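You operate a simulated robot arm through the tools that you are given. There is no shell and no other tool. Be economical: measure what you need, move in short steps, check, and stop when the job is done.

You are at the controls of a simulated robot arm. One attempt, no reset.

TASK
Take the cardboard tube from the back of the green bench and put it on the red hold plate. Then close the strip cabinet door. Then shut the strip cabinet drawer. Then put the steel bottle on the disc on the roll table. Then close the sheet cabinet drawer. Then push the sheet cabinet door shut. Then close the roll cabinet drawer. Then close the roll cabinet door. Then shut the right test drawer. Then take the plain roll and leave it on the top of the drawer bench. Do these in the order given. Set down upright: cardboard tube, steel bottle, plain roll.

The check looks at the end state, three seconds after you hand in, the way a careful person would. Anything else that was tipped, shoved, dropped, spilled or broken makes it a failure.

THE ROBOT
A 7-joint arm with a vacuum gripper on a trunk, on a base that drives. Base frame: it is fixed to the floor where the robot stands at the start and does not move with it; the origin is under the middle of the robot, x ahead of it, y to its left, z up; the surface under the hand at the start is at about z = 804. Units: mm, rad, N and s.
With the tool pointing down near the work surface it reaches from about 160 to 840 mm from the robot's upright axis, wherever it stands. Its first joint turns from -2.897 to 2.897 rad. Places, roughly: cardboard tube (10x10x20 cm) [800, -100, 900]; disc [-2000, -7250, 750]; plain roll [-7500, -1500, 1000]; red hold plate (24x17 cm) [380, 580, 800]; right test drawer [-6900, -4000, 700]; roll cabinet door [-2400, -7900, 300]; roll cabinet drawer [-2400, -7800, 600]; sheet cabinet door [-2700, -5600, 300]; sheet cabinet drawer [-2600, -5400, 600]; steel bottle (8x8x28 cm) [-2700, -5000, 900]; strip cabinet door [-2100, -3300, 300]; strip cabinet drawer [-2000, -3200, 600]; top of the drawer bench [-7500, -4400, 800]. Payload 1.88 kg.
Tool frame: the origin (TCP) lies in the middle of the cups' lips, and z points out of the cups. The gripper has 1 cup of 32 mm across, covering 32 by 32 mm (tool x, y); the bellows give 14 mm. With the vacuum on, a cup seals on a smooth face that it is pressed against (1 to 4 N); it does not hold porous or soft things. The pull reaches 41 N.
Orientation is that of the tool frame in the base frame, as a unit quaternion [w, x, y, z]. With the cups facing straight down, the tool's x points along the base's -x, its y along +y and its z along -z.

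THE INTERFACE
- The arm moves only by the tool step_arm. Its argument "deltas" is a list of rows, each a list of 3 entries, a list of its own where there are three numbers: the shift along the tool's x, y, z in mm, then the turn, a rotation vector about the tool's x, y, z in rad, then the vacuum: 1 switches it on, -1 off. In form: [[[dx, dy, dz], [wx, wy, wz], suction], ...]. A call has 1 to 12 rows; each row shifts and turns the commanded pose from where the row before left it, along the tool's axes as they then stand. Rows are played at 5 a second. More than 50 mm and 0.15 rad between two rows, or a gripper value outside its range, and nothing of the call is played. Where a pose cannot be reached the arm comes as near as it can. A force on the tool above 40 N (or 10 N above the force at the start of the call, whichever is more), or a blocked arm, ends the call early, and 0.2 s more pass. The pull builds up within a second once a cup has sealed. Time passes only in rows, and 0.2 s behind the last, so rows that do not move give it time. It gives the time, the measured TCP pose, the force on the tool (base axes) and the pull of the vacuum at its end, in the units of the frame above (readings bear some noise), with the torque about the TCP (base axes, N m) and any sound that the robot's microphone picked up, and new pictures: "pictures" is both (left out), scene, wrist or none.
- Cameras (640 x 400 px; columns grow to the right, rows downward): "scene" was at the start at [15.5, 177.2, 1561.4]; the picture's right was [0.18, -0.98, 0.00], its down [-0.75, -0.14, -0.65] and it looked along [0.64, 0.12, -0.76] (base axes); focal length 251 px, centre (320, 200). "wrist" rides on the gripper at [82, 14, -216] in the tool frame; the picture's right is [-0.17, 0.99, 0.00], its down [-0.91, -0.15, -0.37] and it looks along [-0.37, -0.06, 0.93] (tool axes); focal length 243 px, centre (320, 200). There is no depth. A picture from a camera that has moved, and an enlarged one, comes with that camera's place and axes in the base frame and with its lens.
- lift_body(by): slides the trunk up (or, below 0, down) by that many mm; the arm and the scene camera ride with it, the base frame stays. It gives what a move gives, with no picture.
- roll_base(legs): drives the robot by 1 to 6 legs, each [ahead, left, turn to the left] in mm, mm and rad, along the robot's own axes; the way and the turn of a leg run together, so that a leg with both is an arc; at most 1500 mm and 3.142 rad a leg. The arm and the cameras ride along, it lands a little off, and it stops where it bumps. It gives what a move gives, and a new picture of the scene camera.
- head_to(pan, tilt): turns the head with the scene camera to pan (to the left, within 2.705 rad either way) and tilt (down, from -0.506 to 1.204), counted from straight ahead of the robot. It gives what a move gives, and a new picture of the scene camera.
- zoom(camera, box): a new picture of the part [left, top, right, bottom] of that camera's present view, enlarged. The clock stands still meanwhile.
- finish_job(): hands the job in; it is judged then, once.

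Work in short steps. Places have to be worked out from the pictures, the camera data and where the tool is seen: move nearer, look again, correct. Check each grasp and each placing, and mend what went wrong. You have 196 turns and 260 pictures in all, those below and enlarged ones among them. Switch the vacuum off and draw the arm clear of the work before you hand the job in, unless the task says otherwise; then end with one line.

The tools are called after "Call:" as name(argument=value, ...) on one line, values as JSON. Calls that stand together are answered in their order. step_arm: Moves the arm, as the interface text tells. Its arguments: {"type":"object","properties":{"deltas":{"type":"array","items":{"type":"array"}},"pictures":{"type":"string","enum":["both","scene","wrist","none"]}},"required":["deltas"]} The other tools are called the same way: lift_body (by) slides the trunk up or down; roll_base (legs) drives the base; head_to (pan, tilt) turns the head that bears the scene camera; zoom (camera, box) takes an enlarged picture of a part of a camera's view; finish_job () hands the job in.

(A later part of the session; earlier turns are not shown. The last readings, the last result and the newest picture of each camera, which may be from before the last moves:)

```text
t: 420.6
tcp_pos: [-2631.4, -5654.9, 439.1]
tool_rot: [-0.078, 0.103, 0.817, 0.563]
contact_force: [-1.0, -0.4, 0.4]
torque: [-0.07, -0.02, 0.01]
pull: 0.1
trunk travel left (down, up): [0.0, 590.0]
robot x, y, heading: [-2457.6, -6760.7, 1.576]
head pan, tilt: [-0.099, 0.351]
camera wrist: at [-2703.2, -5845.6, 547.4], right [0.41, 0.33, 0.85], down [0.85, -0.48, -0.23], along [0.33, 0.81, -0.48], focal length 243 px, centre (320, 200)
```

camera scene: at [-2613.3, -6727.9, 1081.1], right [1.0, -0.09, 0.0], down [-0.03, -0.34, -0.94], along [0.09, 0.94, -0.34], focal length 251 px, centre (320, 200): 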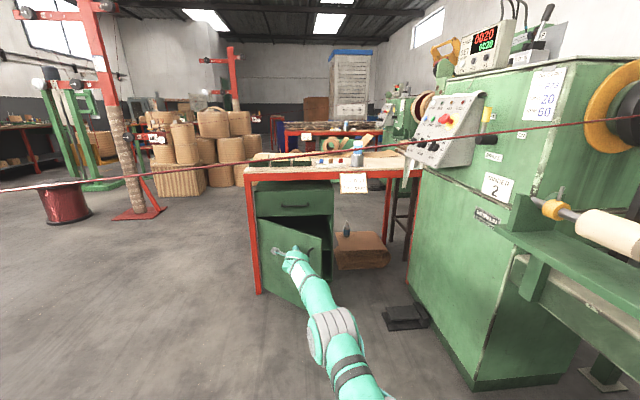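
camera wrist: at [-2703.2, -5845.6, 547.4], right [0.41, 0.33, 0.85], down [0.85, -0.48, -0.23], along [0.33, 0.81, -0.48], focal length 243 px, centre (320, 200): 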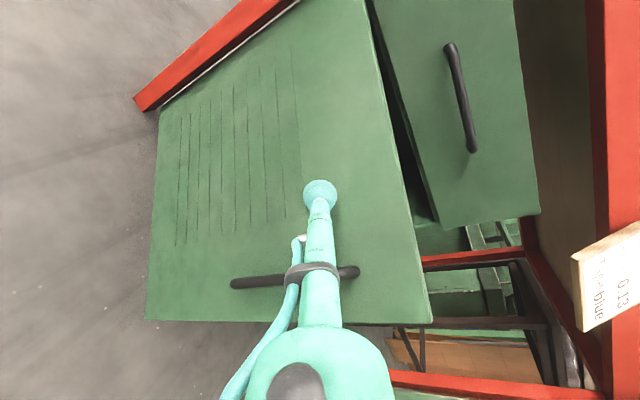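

Well placed, inside the handle. I push by driving forward.

Call:
roll_base(legs=[[110, 0, 0], [90, 0, 0]])

Call:
roll_base(legs=[[22, 0, 0]])

Call:
step_arm(deltas=[[[0, 0, 0], [0, 0, 0], -1]], pictures="wrist")

```text
t: 422.5
tcp_pos: [-2630.6, -5456.6, 437.9]
tool_rot: [-0.077, 0.104, 0.817, 0.562]
contact_force: [-0.5, 0.1, 0.9]
torque: [0.01, 0.0, -0.02]
pull: 0.1
trunk travel left (down, up): [0.0, 590.0]
robot x, y, heading: [-2458.0, -6558.8, 1.574]
head pan, tilt: [-0.099, 0.351]
camera scene: at [-2614.4, -6528.9, 1081.1], right [1.0, -0.1, 0.0], down [-0.03, -0.34, -0.94], along [0.09, 0.93, -0.34], focal length 251 px, centre (320, 200)
```

scene: 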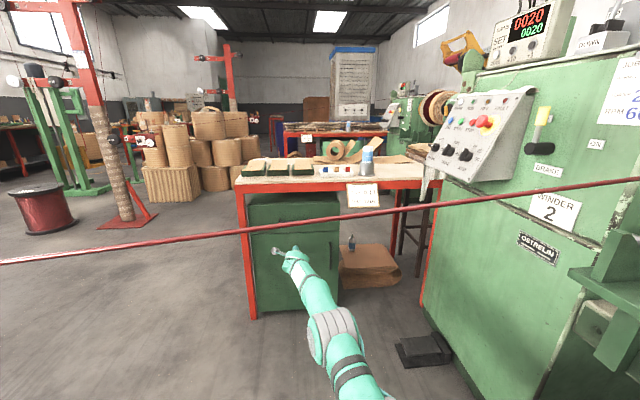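

```text
t: 423.3
tcp_pos: [-2630.9, -5434.9, 437.5]
tool_rot: [-0.076, 0.104, 0.817, 0.563]
contact_force: [-0.7, 0.0, 0.3]
torque: [0.02, 0.02, -0.03]
pull: 0.0
trunk travel left (down, up): [0.0, 590.0]
robot x, y, heading: [-2460.8, -6537.8, 1.573]
head pan, tilt: [-0.099, 0.351]
camera scene: at [-2614.5, -6507.1, 1081.1], right [1.0, -0.1, 0.0], down [-0.03, -0.34, -0.94], along [0.09, 0.93, -0.34], focal length 251 px, centre (320, 200)
```

scene: 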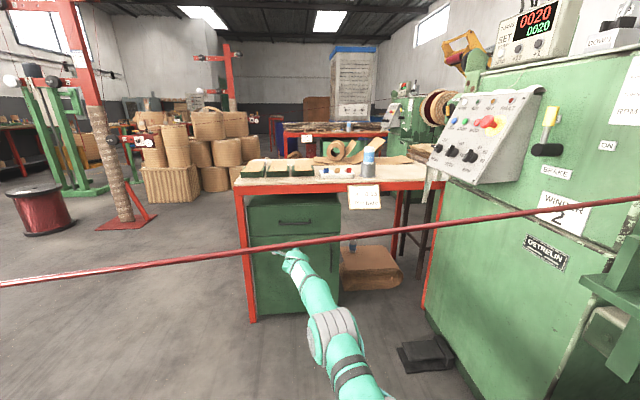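

```text
t: 423.7
tcp_pos: [-2630.1, -5435.3, 438.5]
tool_rot: [-0.079, 0.104, 0.817, 0.562]
contact_force: [0.3, -0.6, -0.3]
torque: [0.02, -0.02, 0.0]
pull: 0.0
trunk travel left (down, up): [0.0, 590.0]
robot x, y, heading: [-2458.9, -6537.7, 1.574]
head pan, tilt: [-0.099, 0.351]
camera wrist: at [-2703.0, -5624.6, 547.5], right [0.41, 0.33, 0.85], down [0.85, -0.48, -0.23], along [0.33, 0.81, -0.48], focal length 243 px, centre (320, 200)
```

wrist: 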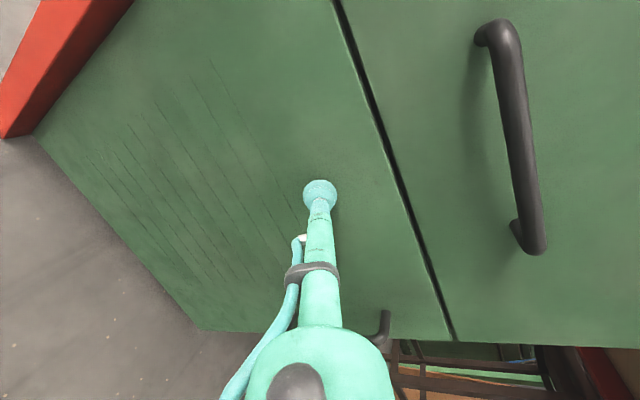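

Nearly closed. One more short push to the stop.

Call:
roll_base(legs=[[20, 0, 0]])

Call:
step_arm(deltas=[[[0.3, 1.7, 4.7], [0, 0, 0], -1], [[0, 0, 0], [0, 0, 0], -1]], pictures="wrist")

```text
t: 424.4
tcp_pos: [-2631.3, -5414.3, 437.0]
tool_rot: [-0.078, 0.104, 0.818, 0.561]
contact_force: [0.9, -19.1, -6.3]
torque: [0.48, -0.07, -0.03]
pull: 0.0
trunk travel left (down, up): [0.0, 590.0]
robot x, y, heading: [-2461.5, -6518.6, 1.573]
head pan, tilt: [-0.099, 0.351]
camera scene: at [-2614.7, -6487.3, 1081.0], right [1.0, -0.09, 0.0], down [-0.03, -0.34, -0.94], along [0.09, 0.93, -0.34], focal length 251 px, centre (320, 200)
```

scene: 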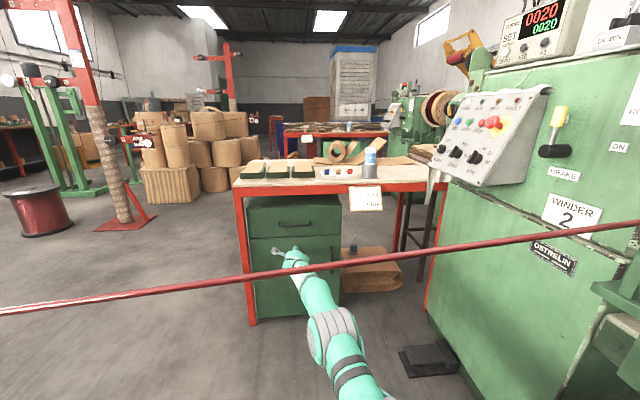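

```text
t: 424.8
tcp_pos: [-2631.1, -5415.1, 435.5]
tool_rot: [-0.076, 0.104, 0.818, 0.56]
contact_force: [3.6, -26.2, 5.9]
torque: [0.58, 0.04, -0.02]
pull: 0.1
trunk travel left (down, up): [0.0, 590.0]
robot x, y, heading: [-2461.9, -6521.1, 1.58]
head pan, tilt: [-0.099, 0.351]
stopped in row 1: the force on the tool passed its limit at 53 N (the readings are from after the stop); the commanded pose is now the measured one
camera wrist: at [-2704.2, -5604.3, 545.9], right [0.41, 0.33, 0.85], down [0.85, -0.48, -0.22], along [0.33, 0.81, -0.48], focal length 243 px, centre (320, 200)
```

wrist: 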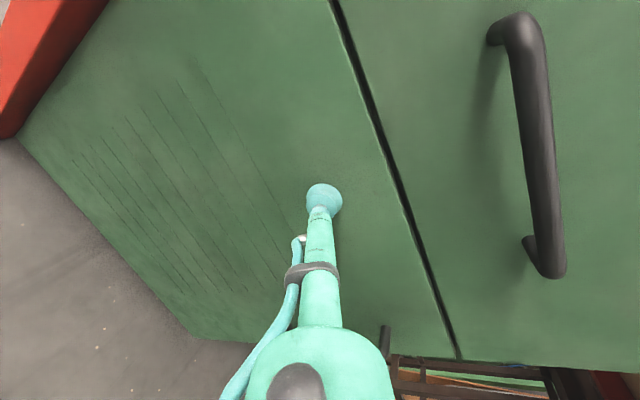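

Both sheet parts are shut. I back out under the wire, move west, retract and raise the hand, and turn to face south.

Call:
roll_base(legs=[[-245, 0, 0], [0, 480, 0], [-90, 0, 0]])

Call:
step_arm(deltas=[[[-2.4, -13.7, -37.5], [0, 0, 0], -1], [[-2.4, -13.7, -37.5], [0, 0, 0], -1], [[-2.4, -13.7, -37.5], [0, 0, 0], -1], [[-2.4, -13.7, -37.5], [0, 0, 0], -1], [[-2.4, -13.7, -37.5], [0, 0, 0], -1]], pictures="none")

Call:
roll_base(legs=[[0, 0, 1.571]])

```text
t: 429.8
tcp_pos: [-3115.8, -5743.6, 433.2]
tool_rot: [-0.075, 0.105, 0.818, 0.56]
contact_force: [0.4, -0.9, 0.0]
torque: [-0.01, -0.02, 0.0]
pull: 0.1
trunk travel left (down, up): [0.0, 590.0]
robot x, y, heading: [-2950.7, -6847.5, 1.576]
head pan, tilt: [-0.099, 0.351]
camera scene: at [-3102.9, -6817.7, 1081.1], right [1.0, -0.1, 0.0], down [-0.03, -0.34, -0.94], along [0.09, 0.93, -0.34], focal length 251 px, centre (320, 200)
```

scene: 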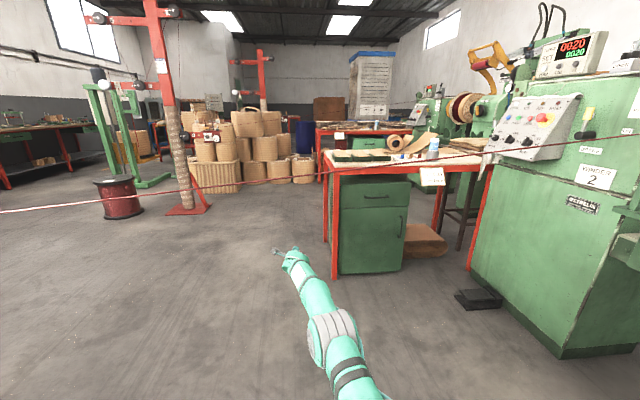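

```text
t: 431.2
tcp_pos: [-3116.8, -5961.4, 341.2]
tool_rot: [-0.057, 0.099, 0.848, 0.517]
contact_force: [0.7, -0.2, -1.1]
torque: [0.16, 0.02, -0.01]
pull: 0.1
trunk travel left (down, up): [0.0, 590.0]
robot x, y, heading: [-2951.7, -6850.2, 1.573]
head pan, tilt: [-0.099, 0.351]
stopped in row 5: the arm was blocked; the commanded pose is now the measured one
```

```text
t: 435.4
tcp_pos: [-3839.9, -7003.2, 348.3]
tool_rot: [-0.406, -0.522, 0.673, 0.33]
contact_force: [-0.3, -1.6, 0.7]
torque: [0.0, -0.01, -0.01]
pull: 0.0
trunk travel left (down, up): [0.0, 590.0]
robot x, y, heading: [-2948.4, -6850.3, 3.131]
head pan, tilt: [-0.099, 0.351]
camera scene: at [-2983.2, -7004.2, 1081.1], right [0.11, 0.99, 0.0], down [0.34, -0.04, -0.94], along [-0.93, 0.11, -0.34], focal length 251 px, centre (320, 200)
```

scene: 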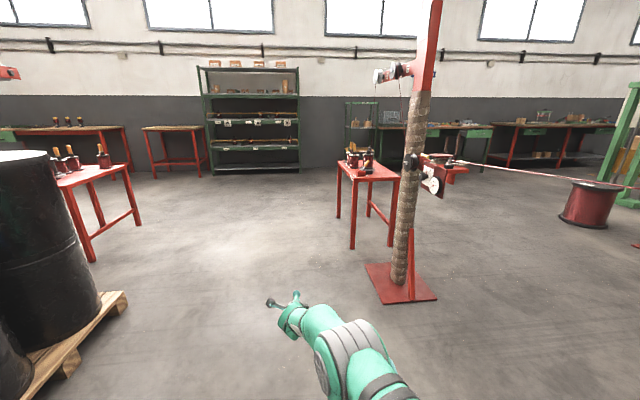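

Now I raise the trunk 400, move west 280, and turn left to face south.

Call:
lift_body(by=400)

Call:
roll_base(legs=[[285, 0, 0], [0, 0, 1.58]])

Call:
head_to(pan=0.15, tilt=0.5)

```text
t: 439.2
tcp_pos: [-3839.3, -7003.9, 746.7]
tool_rot: [-0.406, -0.522, 0.673, 0.331]
contact_force: [0.1, 0.3, 0.3]
torque: [-0.01, 0.02, -0.01]
pull: 0.1
trunk travel left (down, up): [-400.0, 190.0]
robot x, y, heading: [-2947.7, -6849.9, 3.128]
head pan, tilt: [-0.099, 0.351]
```

```text
t: 445.2
tcp_pos: [-3027.6, -7725.6, 747.8]
tool_rot: [0.519, 0.848, -0.081, 0.07]
contact_force: [-0.4, -0.6, 0.8]
torque: [-0.01, 0.05, 0.01]
pull: 0.0
trunk travel left (down, up): [-400.0, 190.0]
robot x, y, heading: [-3241.5, -6844.8, -1.529]
head pan, tilt: [-0.099, 0.351]
camera scene: at [-3081.8, -6871.0, 1481.1], right [-1.0, 0.05, 0.0], down [0.02, 0.34, -0.94], along [-0.05, -0.94, -0.34], focal length 251 px, centre (320, 200)
```

scene: 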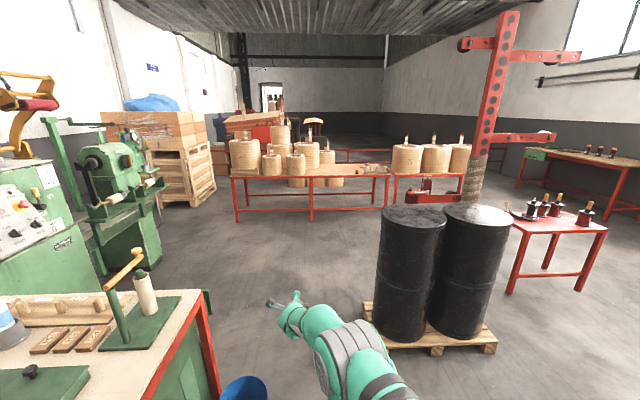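

```text
t: 445.9
tcp_pos: [-3027.2, -7725.3, 747.7]
tool_rot: [0.518, 0.848, -0.081, 0.071]
contact_force: [0.0, -0.2, 1.3]
torque: [-0.01, -0.03, -0.02]
pull: 0.0
trunk travel left (down, up): [-400.0, 190.0]
robot x, y, heading: [-3234.0, -6845.2, -1.522]
head pan, tilt: [0.15, 0.499]
camera scene: at [-3059.1, -6867.3, 1467.4], right [-0.98, -0.19, 0.0], down [-0.09, 0.47, -0.88], along [0.17, -0.86, -0.48], focal length 251 px, centre (320, 200)
```

scene: 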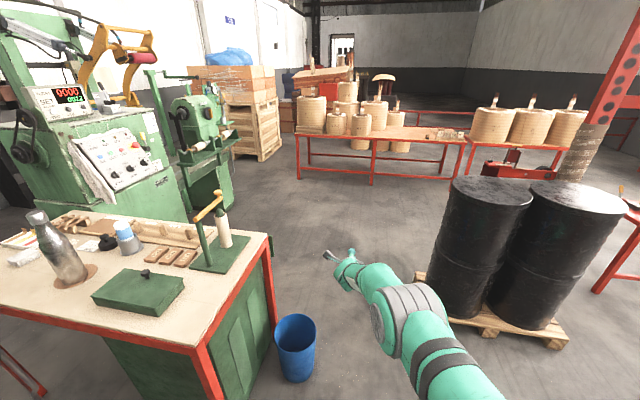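

The bottle is upright on its disc. I check for a third wire before driving south between the bin and the drums.

Call:
zoom(camera="scene", box=[180, 90, 560, 250])

```text
1.68 times, centred on (370, 170) of scene
camera zoom: at [-3059.1, -6867.3, 1467.4], right [-0.98, -0.19, 0.0], down [-0.09, 0.47, -0.88], along [0.17, -0.86, -0.48], focal length 422 px, centre (236, 250)
```

zoom: 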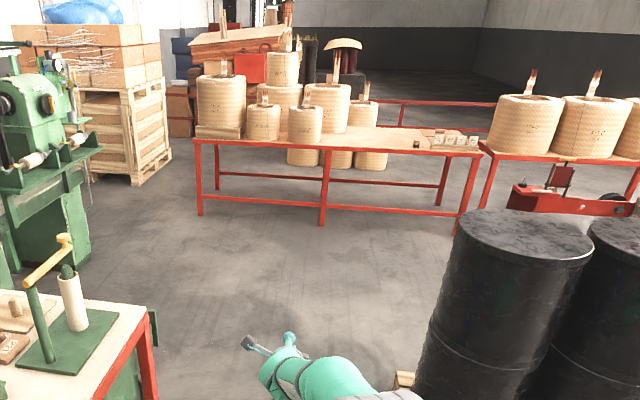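

No third wire. I drive south to y≈-9050, move east, and turn to face north.

Call:
roll_base(legs=[[0, 0, -0.049], [1450, 0, 0], [750, 0, 0], [0, 740, 0]])

Call:
roll_base(legs=[[0, 0, -3.13]])

Call:
head_to(pan=-0.1, tilt=0.5)

```text
t: 450.8
tcp_pos: [-3099.5, -8610.4, 748.2]
tool_rot: [0.522, 0.844, -0.115, 0.048]
contact_force: [0.5, 0.5, 0.7]
torque: [-0.04, -0.01, -0.02]
pull: 0.1
trunk travel left (down, up): [-400.0, 190.0]
robot x, y, heading: [-3235.1, -7717.0, -1.608]
head pan, tilt: [0.15, 0.499]
stopped in leg 2: the robot was blocked; the commanded pose is now the measured one
camera scene: at [-3061.3, -7751.7, 1467.4], right [-0.99, -0.12, 0.0], down [-0.06, 0.48, -0.88], along [0.1, -0.87, -0.48], focal length 251 px, centre (320, 200)
```

scene: 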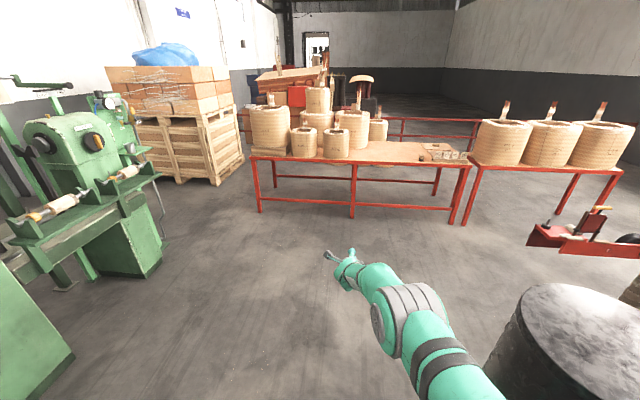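

```text
t: 453.2
tcp_pos: [-3506.5, -8580.3, 748.4]
tool_rot: [0.52, 0.796, -0.302, -0.069]
contact_force: [0.4, 0.7, 1.1]
torque: [-0.01, 0.01, 0.0]
pull: 0.1
trunk travel left (down, up): [-400.0, 190.0]
robot x, y, heading: [-3239.3, -7711.8, -2.058]
head pan, tilt: [0.15, 0.499]
stopped in leg 1: the robot was blocked; the commanded pose is now the measured one
camera scene: at [-3095.2, -7825.5, 1467.4], right [-0.94, 0.33, 0.0], down [0.16, 0.45, -0.88], along [-0.29, -0.83, -0.48], focal length 251 px, centre (320, 200)
```

scene: 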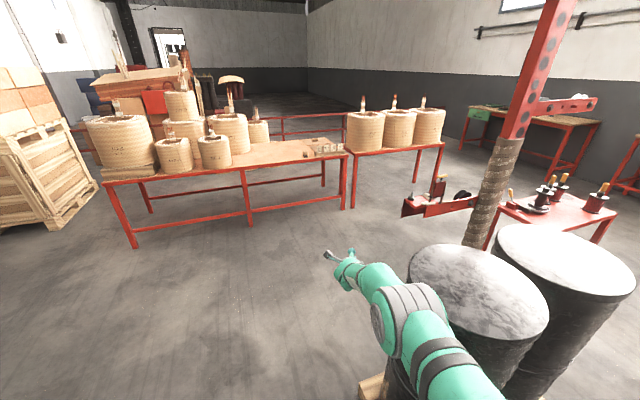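

```text
t: 454.0
tcp_pos: [-3507.1, -8578.7, 748.2]
tool_rot: [0.52, 0.796, -0.303, -0.07]
contact_force: [-0.5, -0.4, -0.5]
torque: [0.03, 0.03, 0.03]
pull: 0.1
trunk travel left (down, up): [-400.0, 190.0]
robot x, y, heading: [-3234.7, -7714.2, -2.063]
head pan, tilt: [-0.099, 0.499]
camera scene: at [-3115.3, -7815.3, 1467.4], right [-0.83, 0.55, 0.0], down [0.27, 0.4, -0.88], along [-0.49, -0.73, -0.48], focal length 251 px, centre (320, 200)
```

scene: 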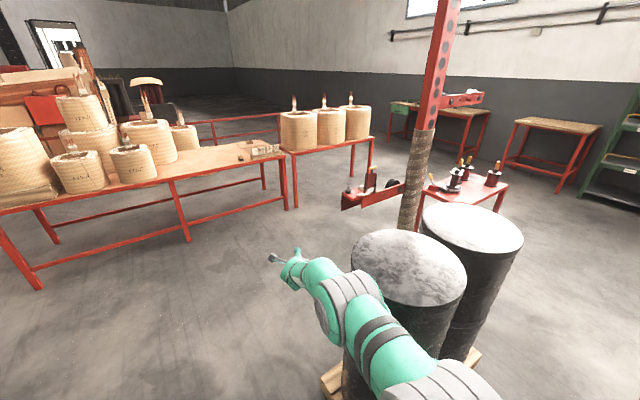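

I should have checked between those calls: the base was blocked near the pallet, and then the turn brought the arm against a drum. I turn back left now and inspect.

Call:
roll_base(legs=[[0, 0, 0.49]])

Call:
head_to(pan=-0.9, tilt=0.95)

Call:
head_to(pan=1.2, tilt=1.0)

```text
t: 455.8
tcp_pos: [-3085.0, -8603.4, 748.9]
tool_rot: [0.521, 0.845, -0.107, 0.055]
contact_force: [0.2, 0.5, -0.2]
torque: [0.0, -0.03, 0.0]
pull: 0.1
trunk travel left (down, up): [-400.0, 190.0]
robot x, y, heading: [-3237.2, -7708.9, -1.582]
head pan, tilt: [-0.099, 0.499]
camera scene: at [-3085.6, -7743.6, 1467.4], right [-0.99, 0.11, 0.0], down [0.05, 0.48, -0.88], along [-0.1, -0.87, -0.48], focal length 251 px, centre (320, 200)
```

scene: 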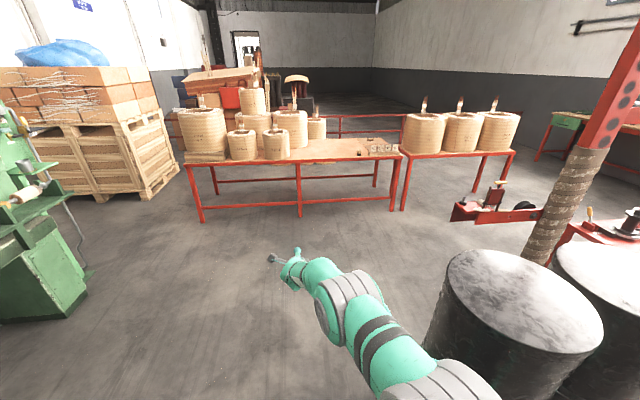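

```text
t: 456.9
tcp_pos: [-3084.5, -8602.1, 747.7]
tool_rot: [0.522, 0.844, -0.107, 0.055]
contact_force: [0.8, 0.0, 0.0]
torque: [0.0, 0.0, 0.0]
pull: 0.0
trunk travel left (down, up): [-400.0, 190.0]
robot x, y, heading: [-3240.0, -7708.5, -1.585]
head pan, tilt: [-0.901, 0.949]
camera scene: at [-3132.8, -7697.6, 1429.9], right [-0.61, 0.79, 0.0], down [0.64, 0.5, -0.58], along [-0.46, -0.36, -0.81], focal length 251 px, centre (320, 200)
```

scene: 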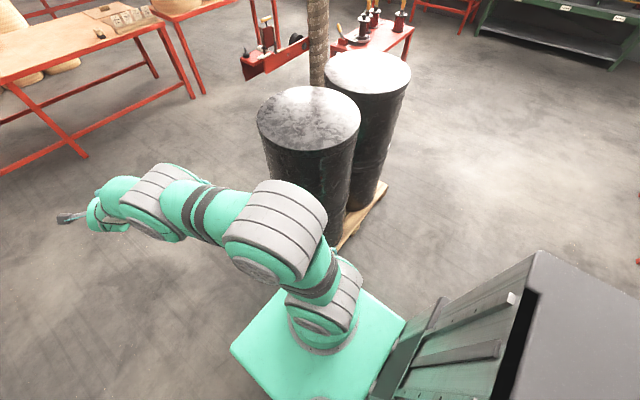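

```text
t: 458.9
tcp_pos: [-3084.3, -8603.7, 747.5]
tool_rot: [0.521, 0.845, -0.106, 0.053]
contact_force: [1.3, -0.1, -0.4]
torque: [0.0, 0.01, -0.03]
pull: 0.1
trunk travel left (down, up): [-400.0, 190.0]
robot x, y, heading: [-3236.6, -7711.3, -1.583]
head pan, tilt: [1.201, 1.0]
camera scene: at [-3010.6, -7679.3, 1426.3], right [-0.38, -0.93, 0.0], down [-0.78, 0.32, -0.54], along [0.5, -0.2, -0.84], focal length 251 px, centre (320, 200)
```

scene: 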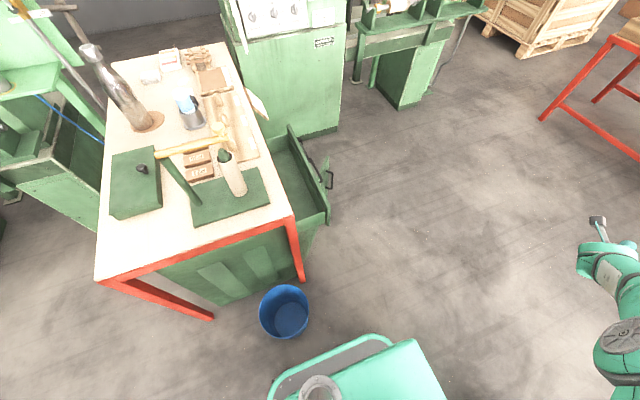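

Nothing was moved: it was my elbow near the drum. I raise the trunk 185 so the elbow passes above the drums, shift slightly left, and continue.

Call:
lift_body(by=185)

Call:
roll_base(legs=[[0, 35, 0.012], [700, 0, 0]])

```text
t: 461.0
tcp_pos: [-3084.7, -8602.2, 932.4]
tool_rot: [0.521, 0.845, -0.107, 0.054]
contact_force: [0.3, 1.2, 0.3]
torque: [-0.02, 0.0, -0.01]
pull: 0.0
trunk travel left (down, up): [-585.0, 5.0]
robot x, y, heading: [-3239.0, -7709.5, -1.582]
head pan, tilt: [1.201, 1.0]
```

```text
t: 465.2
tcp_pos: [-3047.0, -9297.9, 934.4]
tool_rot: [0.521, 0.845, -0.105, 0.056]
contact_force: [0.4, 0.7, 0.2]
torque: [0.03, 0.01, -0.03]
pull: 0.1
trunk travel left (down, up): [-585.0, 5.0]
robot x, y, heading: [-3208.2, -8407.9, -1.582]
head pan, tilt: [1.201, 1.0]
camera scene: at [-2978.7, -8374.0, 1611.3], right [-0.37, -0.93, 0.0], down [-0.78, 0.31, -0.54], along [0.5, -0.2, -0.84], focal length 251 px, centre (320, 200)
```

scene: 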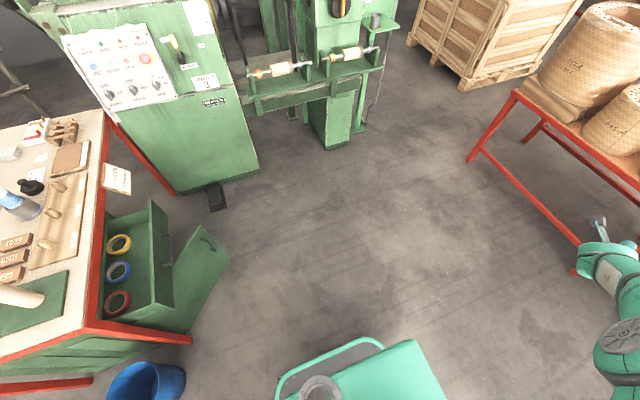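

Past the drums. I turn left here, through east to north, where there's room.

Call:
roll_base(legs=[[0, 0, 3.14]])

Call:
head_to(pan=-0.5, tilt=0.5)

```text
t: 467.9
tcp_pos: [-2614.8, -9112.4, 932.2]
tool_rot: [0.496, 0.847, 0.085, 0.17]
contact_force: [-0.1, -0.2, 0.2]
torque: [0.01, 0.0, 0.01]
pull: 0.0
trunk travel left (down, up): [-585.0, 5.0]
robot x, y, heading: [-3146.2, -8374.7, -1.132]
head pan, tilt: [1.201, 1.0]
stopped in leg 1: the robot was blocked; the commanded pose is now the measured one
camera scene: at [-2952.7, -8249.4, 1611.3], right [0.07, -1.0, 0.0], down [-0.84, -0.06, -0.54], along [0.54, 0.04, -0.84], focal length 251 px, centre (320, 200)
```

scene: 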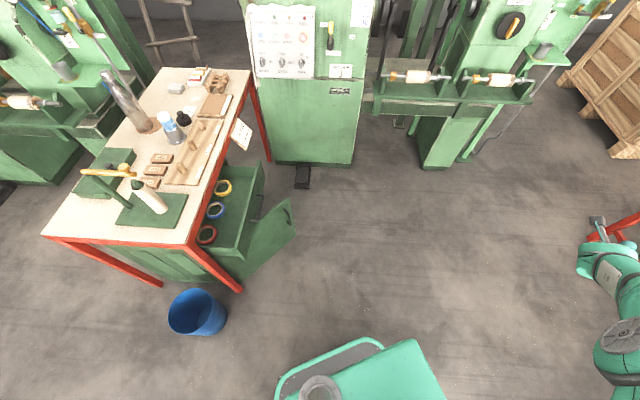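

```text
t: 469.6
tcp_pos: [-2615.5, -9112.8, 933.4]
tool_rot: [0.496, 0.847, 0.085, 0.17]
contact_force: [0.1, 0.2, 0.1]
torque: [-0.02, 0.01, 0.01]
pull: 0.0
trunk travel left (down, up): [-585.0, 5.0]
robot x, y, heading: [-3146.1, -8377.5, -1.131]
head pan, tilt: [-0.499, 0.499]
camera scene: at [-3027.5, -8344.7, 1652.4], right [-1.0, 0.06, 0.0], down [0.03, 0.48, -0.88], along [-0.05, -0.88, -0.48], focal length 251 px, centre (320, 200)
```

scene: 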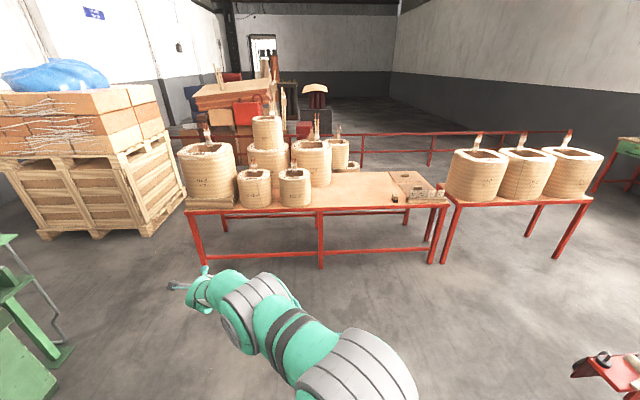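

The column behind met the drums while turning. I move 260 east first, then continue the turn.

Call:
roll_base(legs=[[110, 236, 0], [0, 0, 2.7]])

Call:
head_to(pan=-0.5, tilt=0.6)

```text
t: 476.0
tcp_pos: [-2450.5, -7576.0, 935.2]
tool_rot: [0.124, 0.376, 0.762, 0.512]
contact_force: [0.1, 0.1, -0.9]
torque: [-0.02, 0.03, 0.0]
pull: 0.0
trunk travel left (down, up): [-585.0, 5.0]
robot x, y, heading: [-2879.2, -8372.2, 0.911]
head pan, tilt: [-0.499, 0.499]
stopped in leg 2: the force on the tool passed its limit at 97 N (the readings are from after the stop); the commanded pose is now the measured one
camera scene: at [-2963.4, -8284.9, 1652.4], right [0.4, -0.92, 0.0], down [-0.44, -0.19, -0.88], along [0.81, 0.35, -0.48], focal length 251 px, centre (320, 200)
```

scene: 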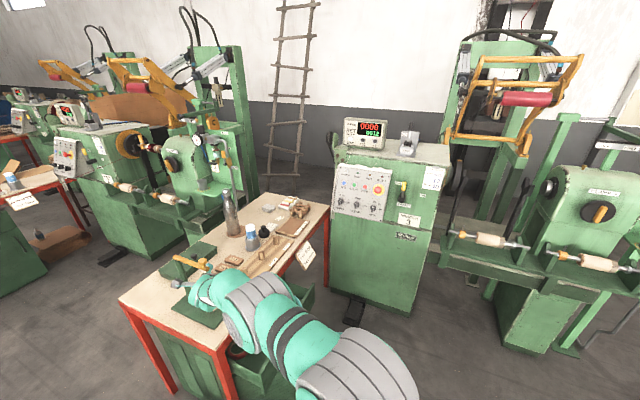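

```text
t: 476.6
tcp_pos: [-2449.7, -7577.3, 934.6]
tool_rot: [0.125, 0.376, 0.762, 0.513]
contact_force: [1.0, -0.8, -0.3]
torque: [0.04, 0.05, 0.08]
pull: 0.1
trunk travel left (down, up): [-585.0, 5.0]
robot x, y, heading: [-2877.2, -8372.4, 0.907]
head pan, tilt: [-0.499, 0.6]
camera scene: at [-2965.6, -8286.0, 1643.4], right [0.4, -0.92, 0.0], down [-0.52, -0.23, -0.83], along [0.76, 0.33, -0.56], focal length 251 px, centre (320, 200)
```

scene: 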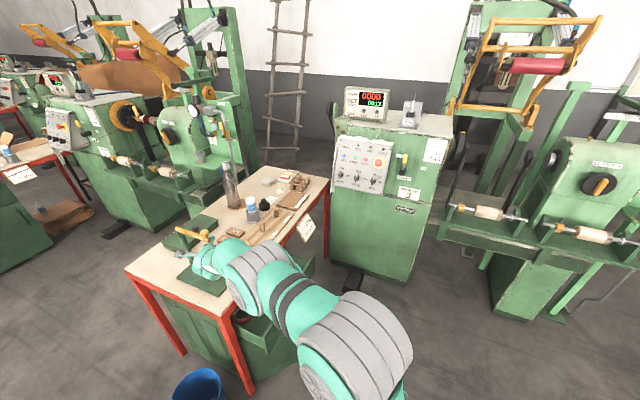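

The tool bumped something on the roll table. I turn back right slightly and inspect the counter stand there.

Call:
roll_base(legs=[[0, 0, -0.25]])

Call:
head_to(pan=-0.1, tilt=0.6)

Call:
zoom(camera="scene", box=[100, 100, 320, 260])

```text
t: 477.9
tcp_pos: [-2266.1, -7707.0, 934.3]
tool_rot: [0.188, 0.468, 0.709, 0.493]
contact_force: [-0.2, 0.6, 0.1]
torque: [0.0, -0.03, 0.0]
pull: 0.0
trunk travel left (down, up): [-585.0, 5.0]
robot x, y, heading: [-2876.8, -8374.4, 0.658]
head pan, tilt: [-0.499, 0.6]
camera scene: at [-2941.1, -8267.6, 1643.3], right [0.16, -0.99, 0.0], down [-0.56, -0.09, -0.83], along [0.81, 0.13, -0.56], focal length 251 px, centre (320, 200)
```

scene: 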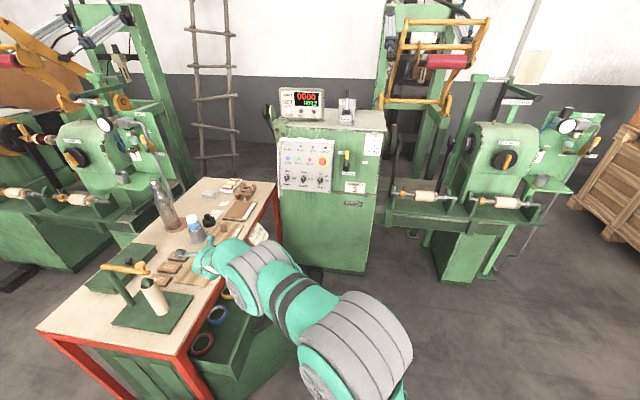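

```text
t: 478.8
tcp_pos: [-2265.3, -7707.1, 935.2]
tool_rot: [0.188, 0.468, 0.709, 0.493]
contact_force: [0.1, 0.6, 1.1]
torque: [-0.03, -0.03, 0.0]
pull: 0.0
trunk travel left (down, up): [-585.0, 5.0]
robot x, y, heading: [-2878.4, -8374.3, 0.663]
head pan, tilt: [-0.099, 0.6]
camera scene: at [-2953.4, -8234.8, 1643.3], right [0.53, -0.85, 0.0], down [-0.48, -0.3, -0.83], along [0.7, 0.44, -0.56], focal length 251 px, centre (320, 200)
```

scene: 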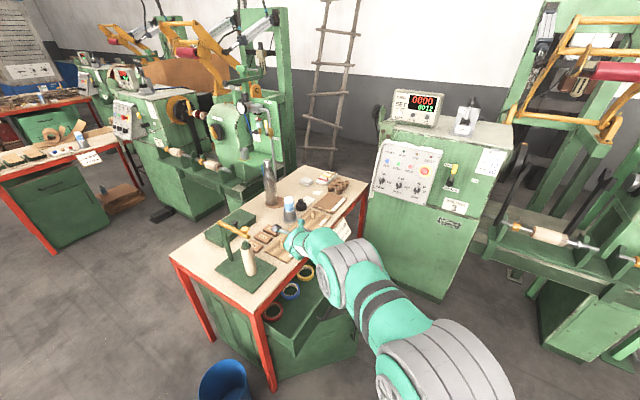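

```text
2.50 times, centred on (210, 180) of scene
camera zoom: at [-2953.4, -8234.8, 1643.3], right [0.53, -0.85, 0.0], down [-0.48, -0.3, -0.83], along [0.7, 0.44, -0.56], focal length 627 px, centre (595, 250)
```

zoom: 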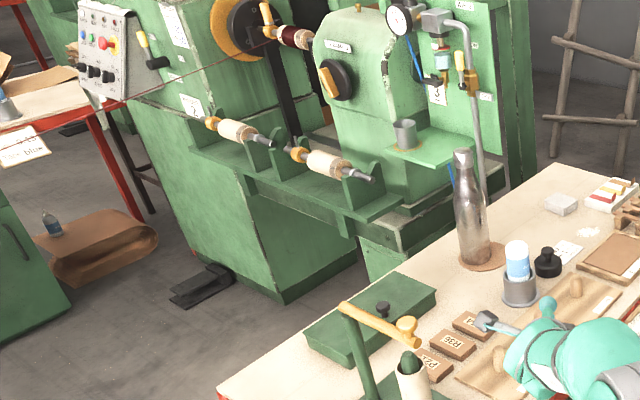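

The stand and the rest look in place. I move south away from the table before finishing the turn north.

Call:
roll_base(legs=[[-400, -515, 0], [0, 0, 0.91]])

Call:
head_to(pan=-0.4, tilt=0.5)

```text
t: 484.8
tcp_pos: [-3032.0, -8134.9, 934.4]
tool_rot: [-0.048, 0.11, 0.843, 0.525]
contact_force: [0.4, 0.0, 0.0]
torque: [0.04, 0.0, 0.01]
pull: 0.1
trunk travel left (down, up): [-585.0, 5.0]
robot x, y, heading: [-2886.6, -9032.1, 1.567]
head pan, tilt: [-0.099, 0.6]
camera scene: at [-3040.2, -9001.4, 1643.3], right [0.99, -0.1, 0.0], down [-0.06, -0.56, -0.83], along [0.09, 0.82, -0.56], focal length 251 px, centre (320, 200)
```

scene: 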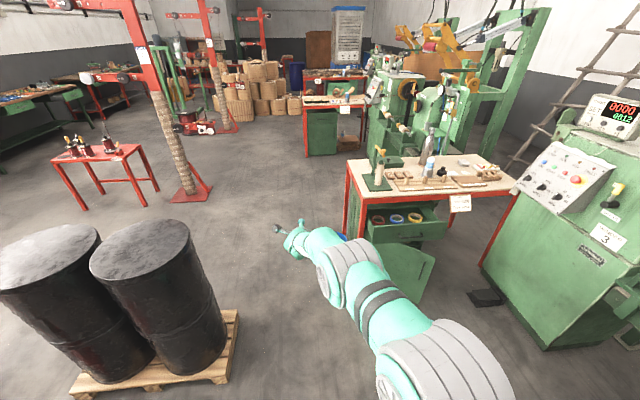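

```text
t: 485.6
tcp_pos: [-3032.6, -8135.1, 935.5]
tool_rot: [-0.046, 0.11, 0.842, 0.526]
contact_force: [0.2, -0.8, -0.3]
torque: [0.0, 0.0, -0.01]
pull: 0.0
trunk travel left (down, up): [-585.0, 5.0]
robot x, y, heading: [-2888.1, -9029.9, 1.565]
head pan, tilt: [-0.4, 0.499]
camera scene: at [-3013.7, -9005.6, 1652.4], right [0.92, -0.39, 0.0], down [-0.19, -0.44, -0.88], along [0.35, 0.81, -0.48], focal length 251 px, centre (320, 200)
```

scene: 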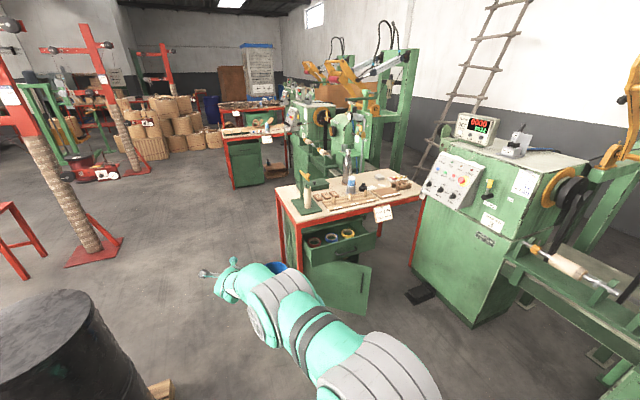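

Bottle and stand are both standing. I zoom in on the roll cabinet's drawer and door.

Call:
zoom(camera="scene", box=[260, 160, 430, 330])

```text
2.35 times, centred on (345, 245) of scene
camera zoom: at [-3013.7, -9005.6, 1652.4], right [0.92, -0.39, 0.0], down [-0.19, -0.44, -0.88], along [0.35, 0.81, -0.48], focal length 590 px, centre (261, 94)
```

zoom: 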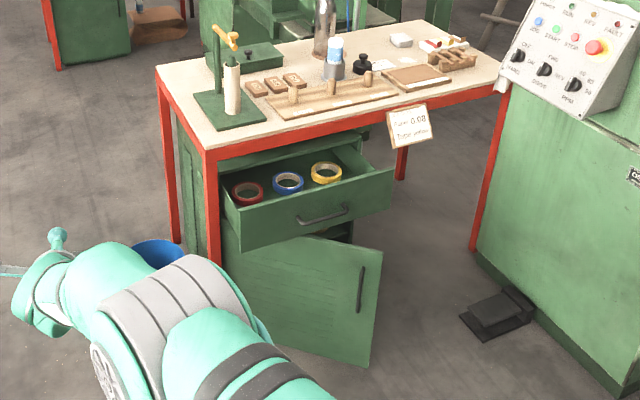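

The drawer front is near y≈-7895 (x -2590 to -2140), and the door's free end near (-2236, -8010). I lower the trunk 370 and move over.

Call:
lift_body(by=-370)

Call:
roll_base(legs=[[0, -550, 0], [90, 0, 0]])

Call:
step_arm(deltas=[[[0, 0, 0], [0, 0, 0], -1]], pictures="wrist")

```text
t: 489.1
tcp_pos: [-3031.1, -8135.3, 565.6]
tool_rot: [-0.048, 0.111, 0.842, 0.525]
contact_force: [0.8, 0.0, -0.8]
torque: [0.0, -0.01, -0.01]
pull: 0.1
trunk travel left (down, up): [-215.0, 375.0]
robot x, y, heading: [-2883.8, -9030.7, 1.565]
head pan, tilt: [-0.4, 0.499]
```

```text
t: 493.1
tcp_pos: [-2476.1, -8045.8, 565.6]
tool_rot: [-0.049, 0.108, 0.842, 0.526]
contact_force: [0.8, 0.5, 1.2]
torque: [-0.01, -0.01, 0.03]
pull: 0.0
trunk travel left (down, up): [-215.0, 375.0]
robot x, y, heading: [-2325.0, -8943.5, 1.572]
head pan, tilt: [-0.4, 0.499]
camera scene: at [-2454.9, -8916.8, 1282.4], right [0.92, -0.39, 0.0], down [-0.19, -0.44, -0.88], along [0.34, 0.81, -0.48], focal length 251 px, centre (320, 200)
```

scene: 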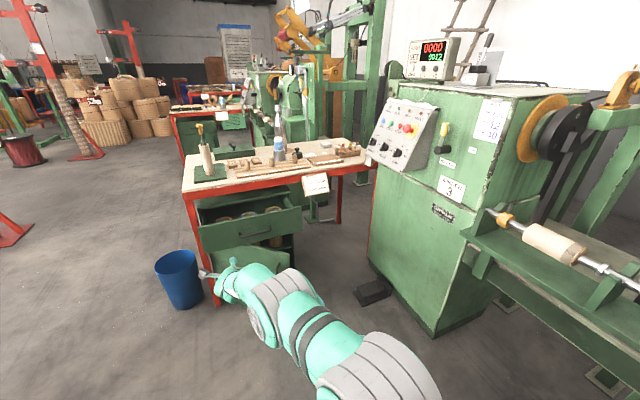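

```text
t: 493.5
tcp_pos: [-2477.0, -8046.2, 564.5]
tool_rot: [-0.048, 0.109, 0.843, 0.525]
contact_force: [-0.6, -0.1, 0.0]
torque: [-0.01, 0.03, 0.0]
pull: 0.0
trunk travel left (down, up): [-215.0, 375.0]
robot x, y, heading: [-2324.3, -8938.8, 1.567]
head pan, tilt: [-0.4, 0.499]
camera wrist: at [-2559.6, -8222.5, 688.4], right [0.39, 0.4, 0.83], down [0.84, -0.52, -0.15], along [0.37, 0.76, -0.54], focal length 243 px, centre (320, 200)
```

wrist: 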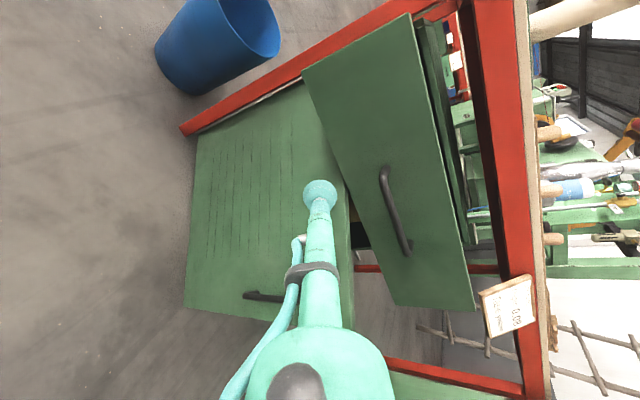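

The tip will land left of the handle. I push by driving forward.

Call:
roll_base(legs=[[150, 0, 0], [130, 0, 0]])

Call:
roll_base(legs=[[40, 0, 0]])

Call:
step_arm(deltas=[[[0, 0, 0], [0, 0, 0], -1]], pictures="wrist")

```text
t: 495.7
tcp_pos: [-2478.6, -7769.3, 565.0]
tool_rot: [-0.049, 0.109, 0.843, 0.525]
contact_force: [-0.1, -0.2, 0.9]
torque: [0.04, -0.02, -0.01]
pull: 0.1
trunk travel left (down, up): [-215.0, 375.0]
robot x, y, heading: [-2326.3, -8662.9, 1.572]
head pan, tilt: [-0.4, 0.499]
camera scene: at [-2455.2, -8640.7, 1282.4], right [0.92, -0.39, 0.0], down [-0.19, -0.44, -0.88], along [0.34, 0.81, -0.48], focal length 251 px, centre (320, 200)
```

scene: 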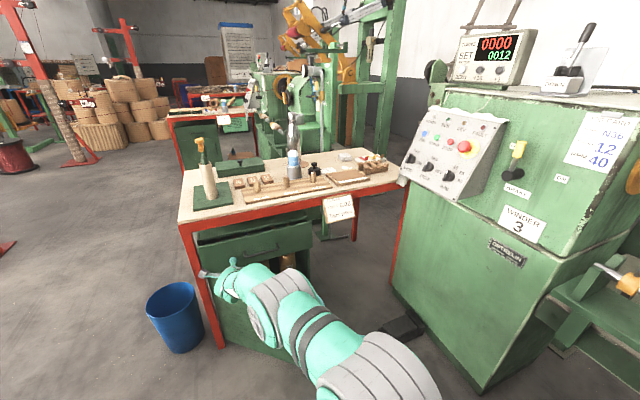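

```text
t: 496.6
tcp_pos: [-2476.8, -7730.3, 565.8]
tool_rot: [-0.049, 0.109, 0.842, 0.526]
contact_force: [-1.1, -1.0, 0.1]
torque: [-0.01, -0.03, 0.02]
pull: 0.0
trunk travel left (down, up): [-215.0, 375.0]
robot x, y, heading: [-2323.8, -8626.6, 1.569]
head pan, tilt: [-0.4, 0.499]
camera scene: at [-2455.2, -8601.4, 1282.4], right [0.92, -0.39, 0.0], down [-0.19, -0.44, -0.88], along [0.34, 0.81, -0.48], focal length 251 px, centre (320, 200)
```

scene: 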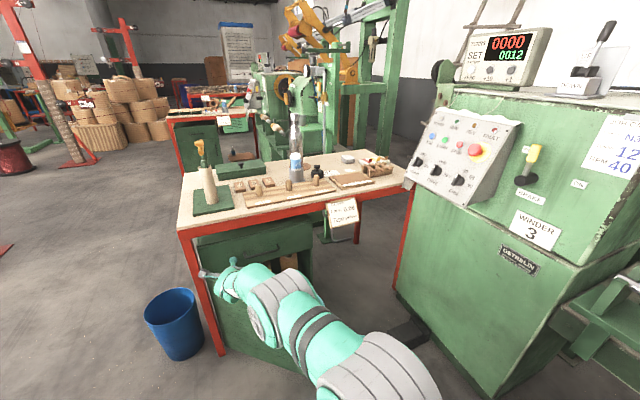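

```text
t: 497.0
tcp_pos: [-2477.7, -7730.7, 565.3]
tool_rot: [-0.049, 0.108, 0.842, 0.526]
contact_force: [0.9, -1.1, 0.0]
torque: [0.01, -0.01, 0.0]
pull: 0.0
trunk travel left (down, up): [-215.0, 375.0]
robot x, y, heading: [-2326.1, -8621.1, 1.572]
head pan, tilt: [-0.4, 0.499]
camera wrist: at [-2559.8, -7907.0, 688.7], right [0.39, 0.4, 0.83], down [0.84, -0.52, -0.15], along [0.37, 0.76, -0.54], focal length 243 px, centre (320, 200)
```

wrist: 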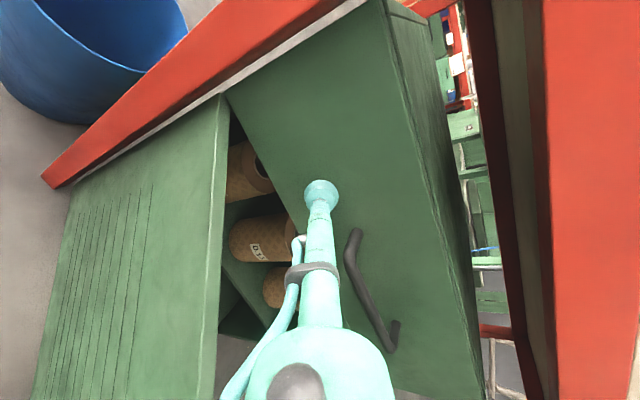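

Call:
roll_base(legs=[[30, 0, 0]])

Call:
step_arm(deltas=[[[0, 0, 0], [0, 0, 0], -1]], pictures="wrist")

```text
t: 497.9
tcp_pos: [-2476.8, -7717.6, 552.3]
tool_rot: [-0.046, 0.108, 0.847, 0.518]
contact_force: [0.1, -18.5, 6.8]
torque: [0.43, -0.1, -0.01]
pull: 0.2
trunk travel left (down, up): [-215.0, 375.0]
robot x, y, heading: [-2324.4, -8601.9, 1.569]
head pan, tilt: [-0.4, 0.499]
stopped in leg 1: the force on the tool passed its limit at 109 N (the readings are from after the stop); the commanded pose is now the measured one
camera scene: at [-2455.0, -8582.2, 1282.3], right [0.92, -0.39, 0.0], down [-0.19, -0.44, -0.88], along [0.34, 0.81, -0.48], focal length 251 px, centre (320, 200)
```

scene: 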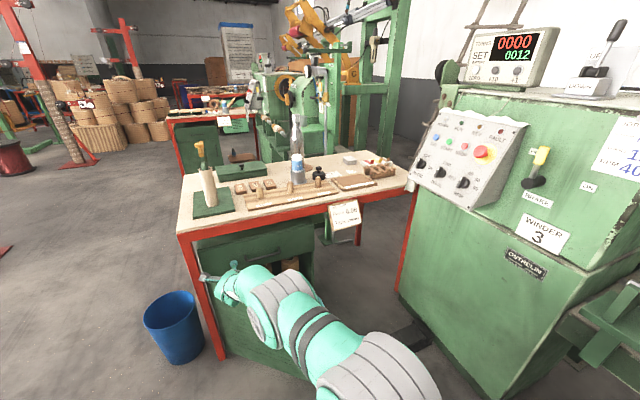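

```text
t: 498.3
tcp_pos: [-2476.8, -7717.7, 553.8]
tool_rot: [-0.046, 0.107, 0.847, 0.518]
contact_force: [-0.8, -22.1, 5.5]
torque: [0.52, -0.12, -0.02]
pull: 0.0
trunk travel left (down, up): [-215.0, 375.0]
robot x, y, heading: [-2326.0, -8605.3, 1.569]
head pan, tilt: [-0.4, 0.499]
camera wrist: at [-2559.7, -7891.9, 679.3], right [0.39, 0.41, 0.82], down [0.84, -0.52, -0.13], along [0.38, 0.75, -0.55], focal length 243 px, centre (320, 200)
```

wrist: 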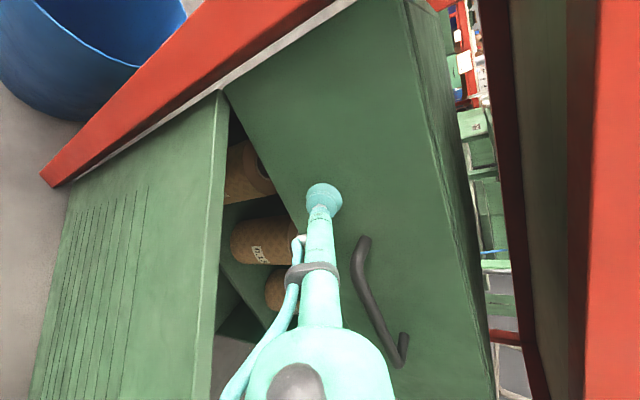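

The drawer is shut. I back off, lower 115, and shift right for the door.

Call:
roll_base(legs=[[-290, 0, 0]])

Call:
lift_body(by=-115)

Call:
roll_base(legs=[[0, -105, 0]])

Call:
step_arm(deltas=[[[0, 0, 0], [0, 0, 0], -1]], pictures="wrist")

```text
t: 500.3
tcp_pos: [-2478.5, -8011.0, 553.2]
tool_rot: [-0.046, 0.107, 0.848, 0.518]
contact_force: [-0.4, -0.8, 0.1]
torque: [0.0, 0.06, -0.04]
pull: 0.1
trunk travel left (down, up): [-215.0, 375.0]
robot x, y, heading: [-2324.6, -8897.3, 1.575]
head pan, tilt: [-0.4, 0.499]
camera scene: at [-2455.0, -8875.5, 1282.4], right [0.92, -0.39, 0.0], down [-0.19, -0.44, -0.88], along [0.34, 0.81, -0.48], focal length 251 px, centre (320, 200)
```

scene: 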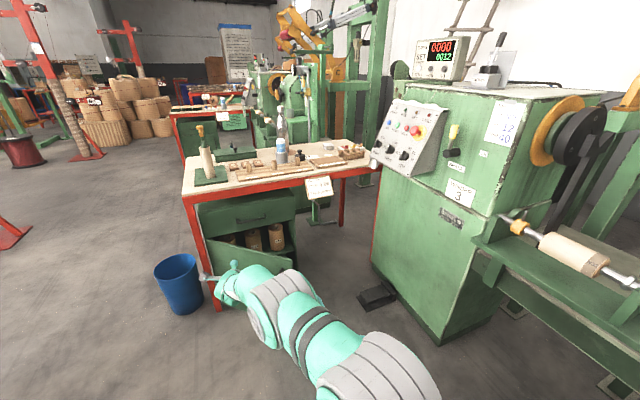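

```text
t: 501.7
tcp_pos: [-2477.5, -8011.4, 437.3]
tool_rot: [-0.046, 0.107, 0.848, 0.518]
contact_force: [0.1, 0.9, -0.7]
torque: [0.02, -0.04, 0.0]
pull: 0.0
trunk travel left (down, up): [-100.0, 490.0]
robot x, y, heading: [-2323.2, -8897.3, 1.572]
head pan, tilt: [-0.4, 0.499]
```

```text
t: 502.9
tcp_pos: [-2374.1, -8011.9, 437.8]
tool_rot: [-0.046, 0.106, 0.848, 0.518]
contact_force: [0.2, -0.5, -0.9]
torque: [0.02, 0.0, -0.02]
pull: 0.1
trunk travel left (down, up): [-100.0, 490.0]
robot x, y, heading: [-2218.6, -8900.6, 1.572]
head pan, tilt: [-0.4, 0.499]
camera scene: at [-2349.3, -8875.6, 1167.4], right [0.92, -0.39, 0.0], down [-0.18, -0.44, -0.88], along [0.34, 0.81, -0.48], focal length 251 px, centre (320, 200)
```

scene: 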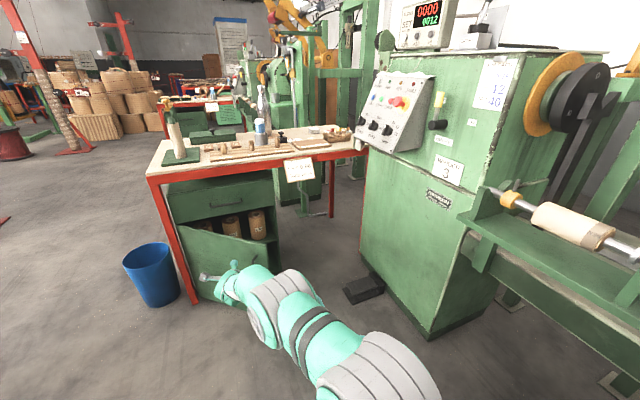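

```text
t: 503.3
tcp_pos: [-2373.5, -8012.0, 438.0]
tool_rot: [-0.046, 0.106, 0.848, 0.518]
contact_force: [0.2, -0.5, 1.0]
torque: [0.0, -0.01, -0.04]
pull: 0.0
trunk travel left (down, up): [-100.0, 490.0]
robot x, y, heading: [-2223.7, -8895.9, 1.573]
head pan, tilt: [-0.4, 0.499]
camera wrist: at [-2456.0, -8185.9, 564.2], right [0.39, 0.41, 0.82], down [0.84, -0.52, -0.13], along [0.37, 0.75, -0.55], focal length 243 px, centre (320, 200)
```

wrist: 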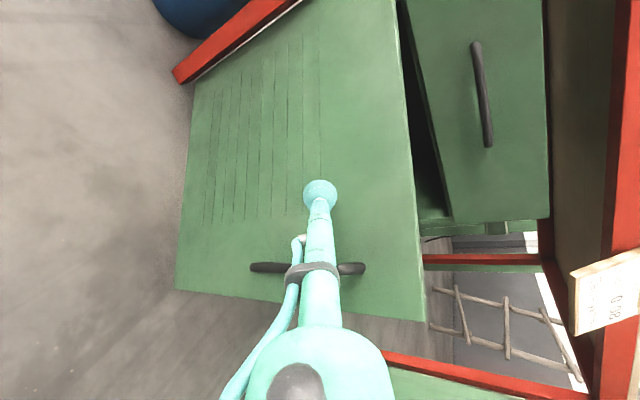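

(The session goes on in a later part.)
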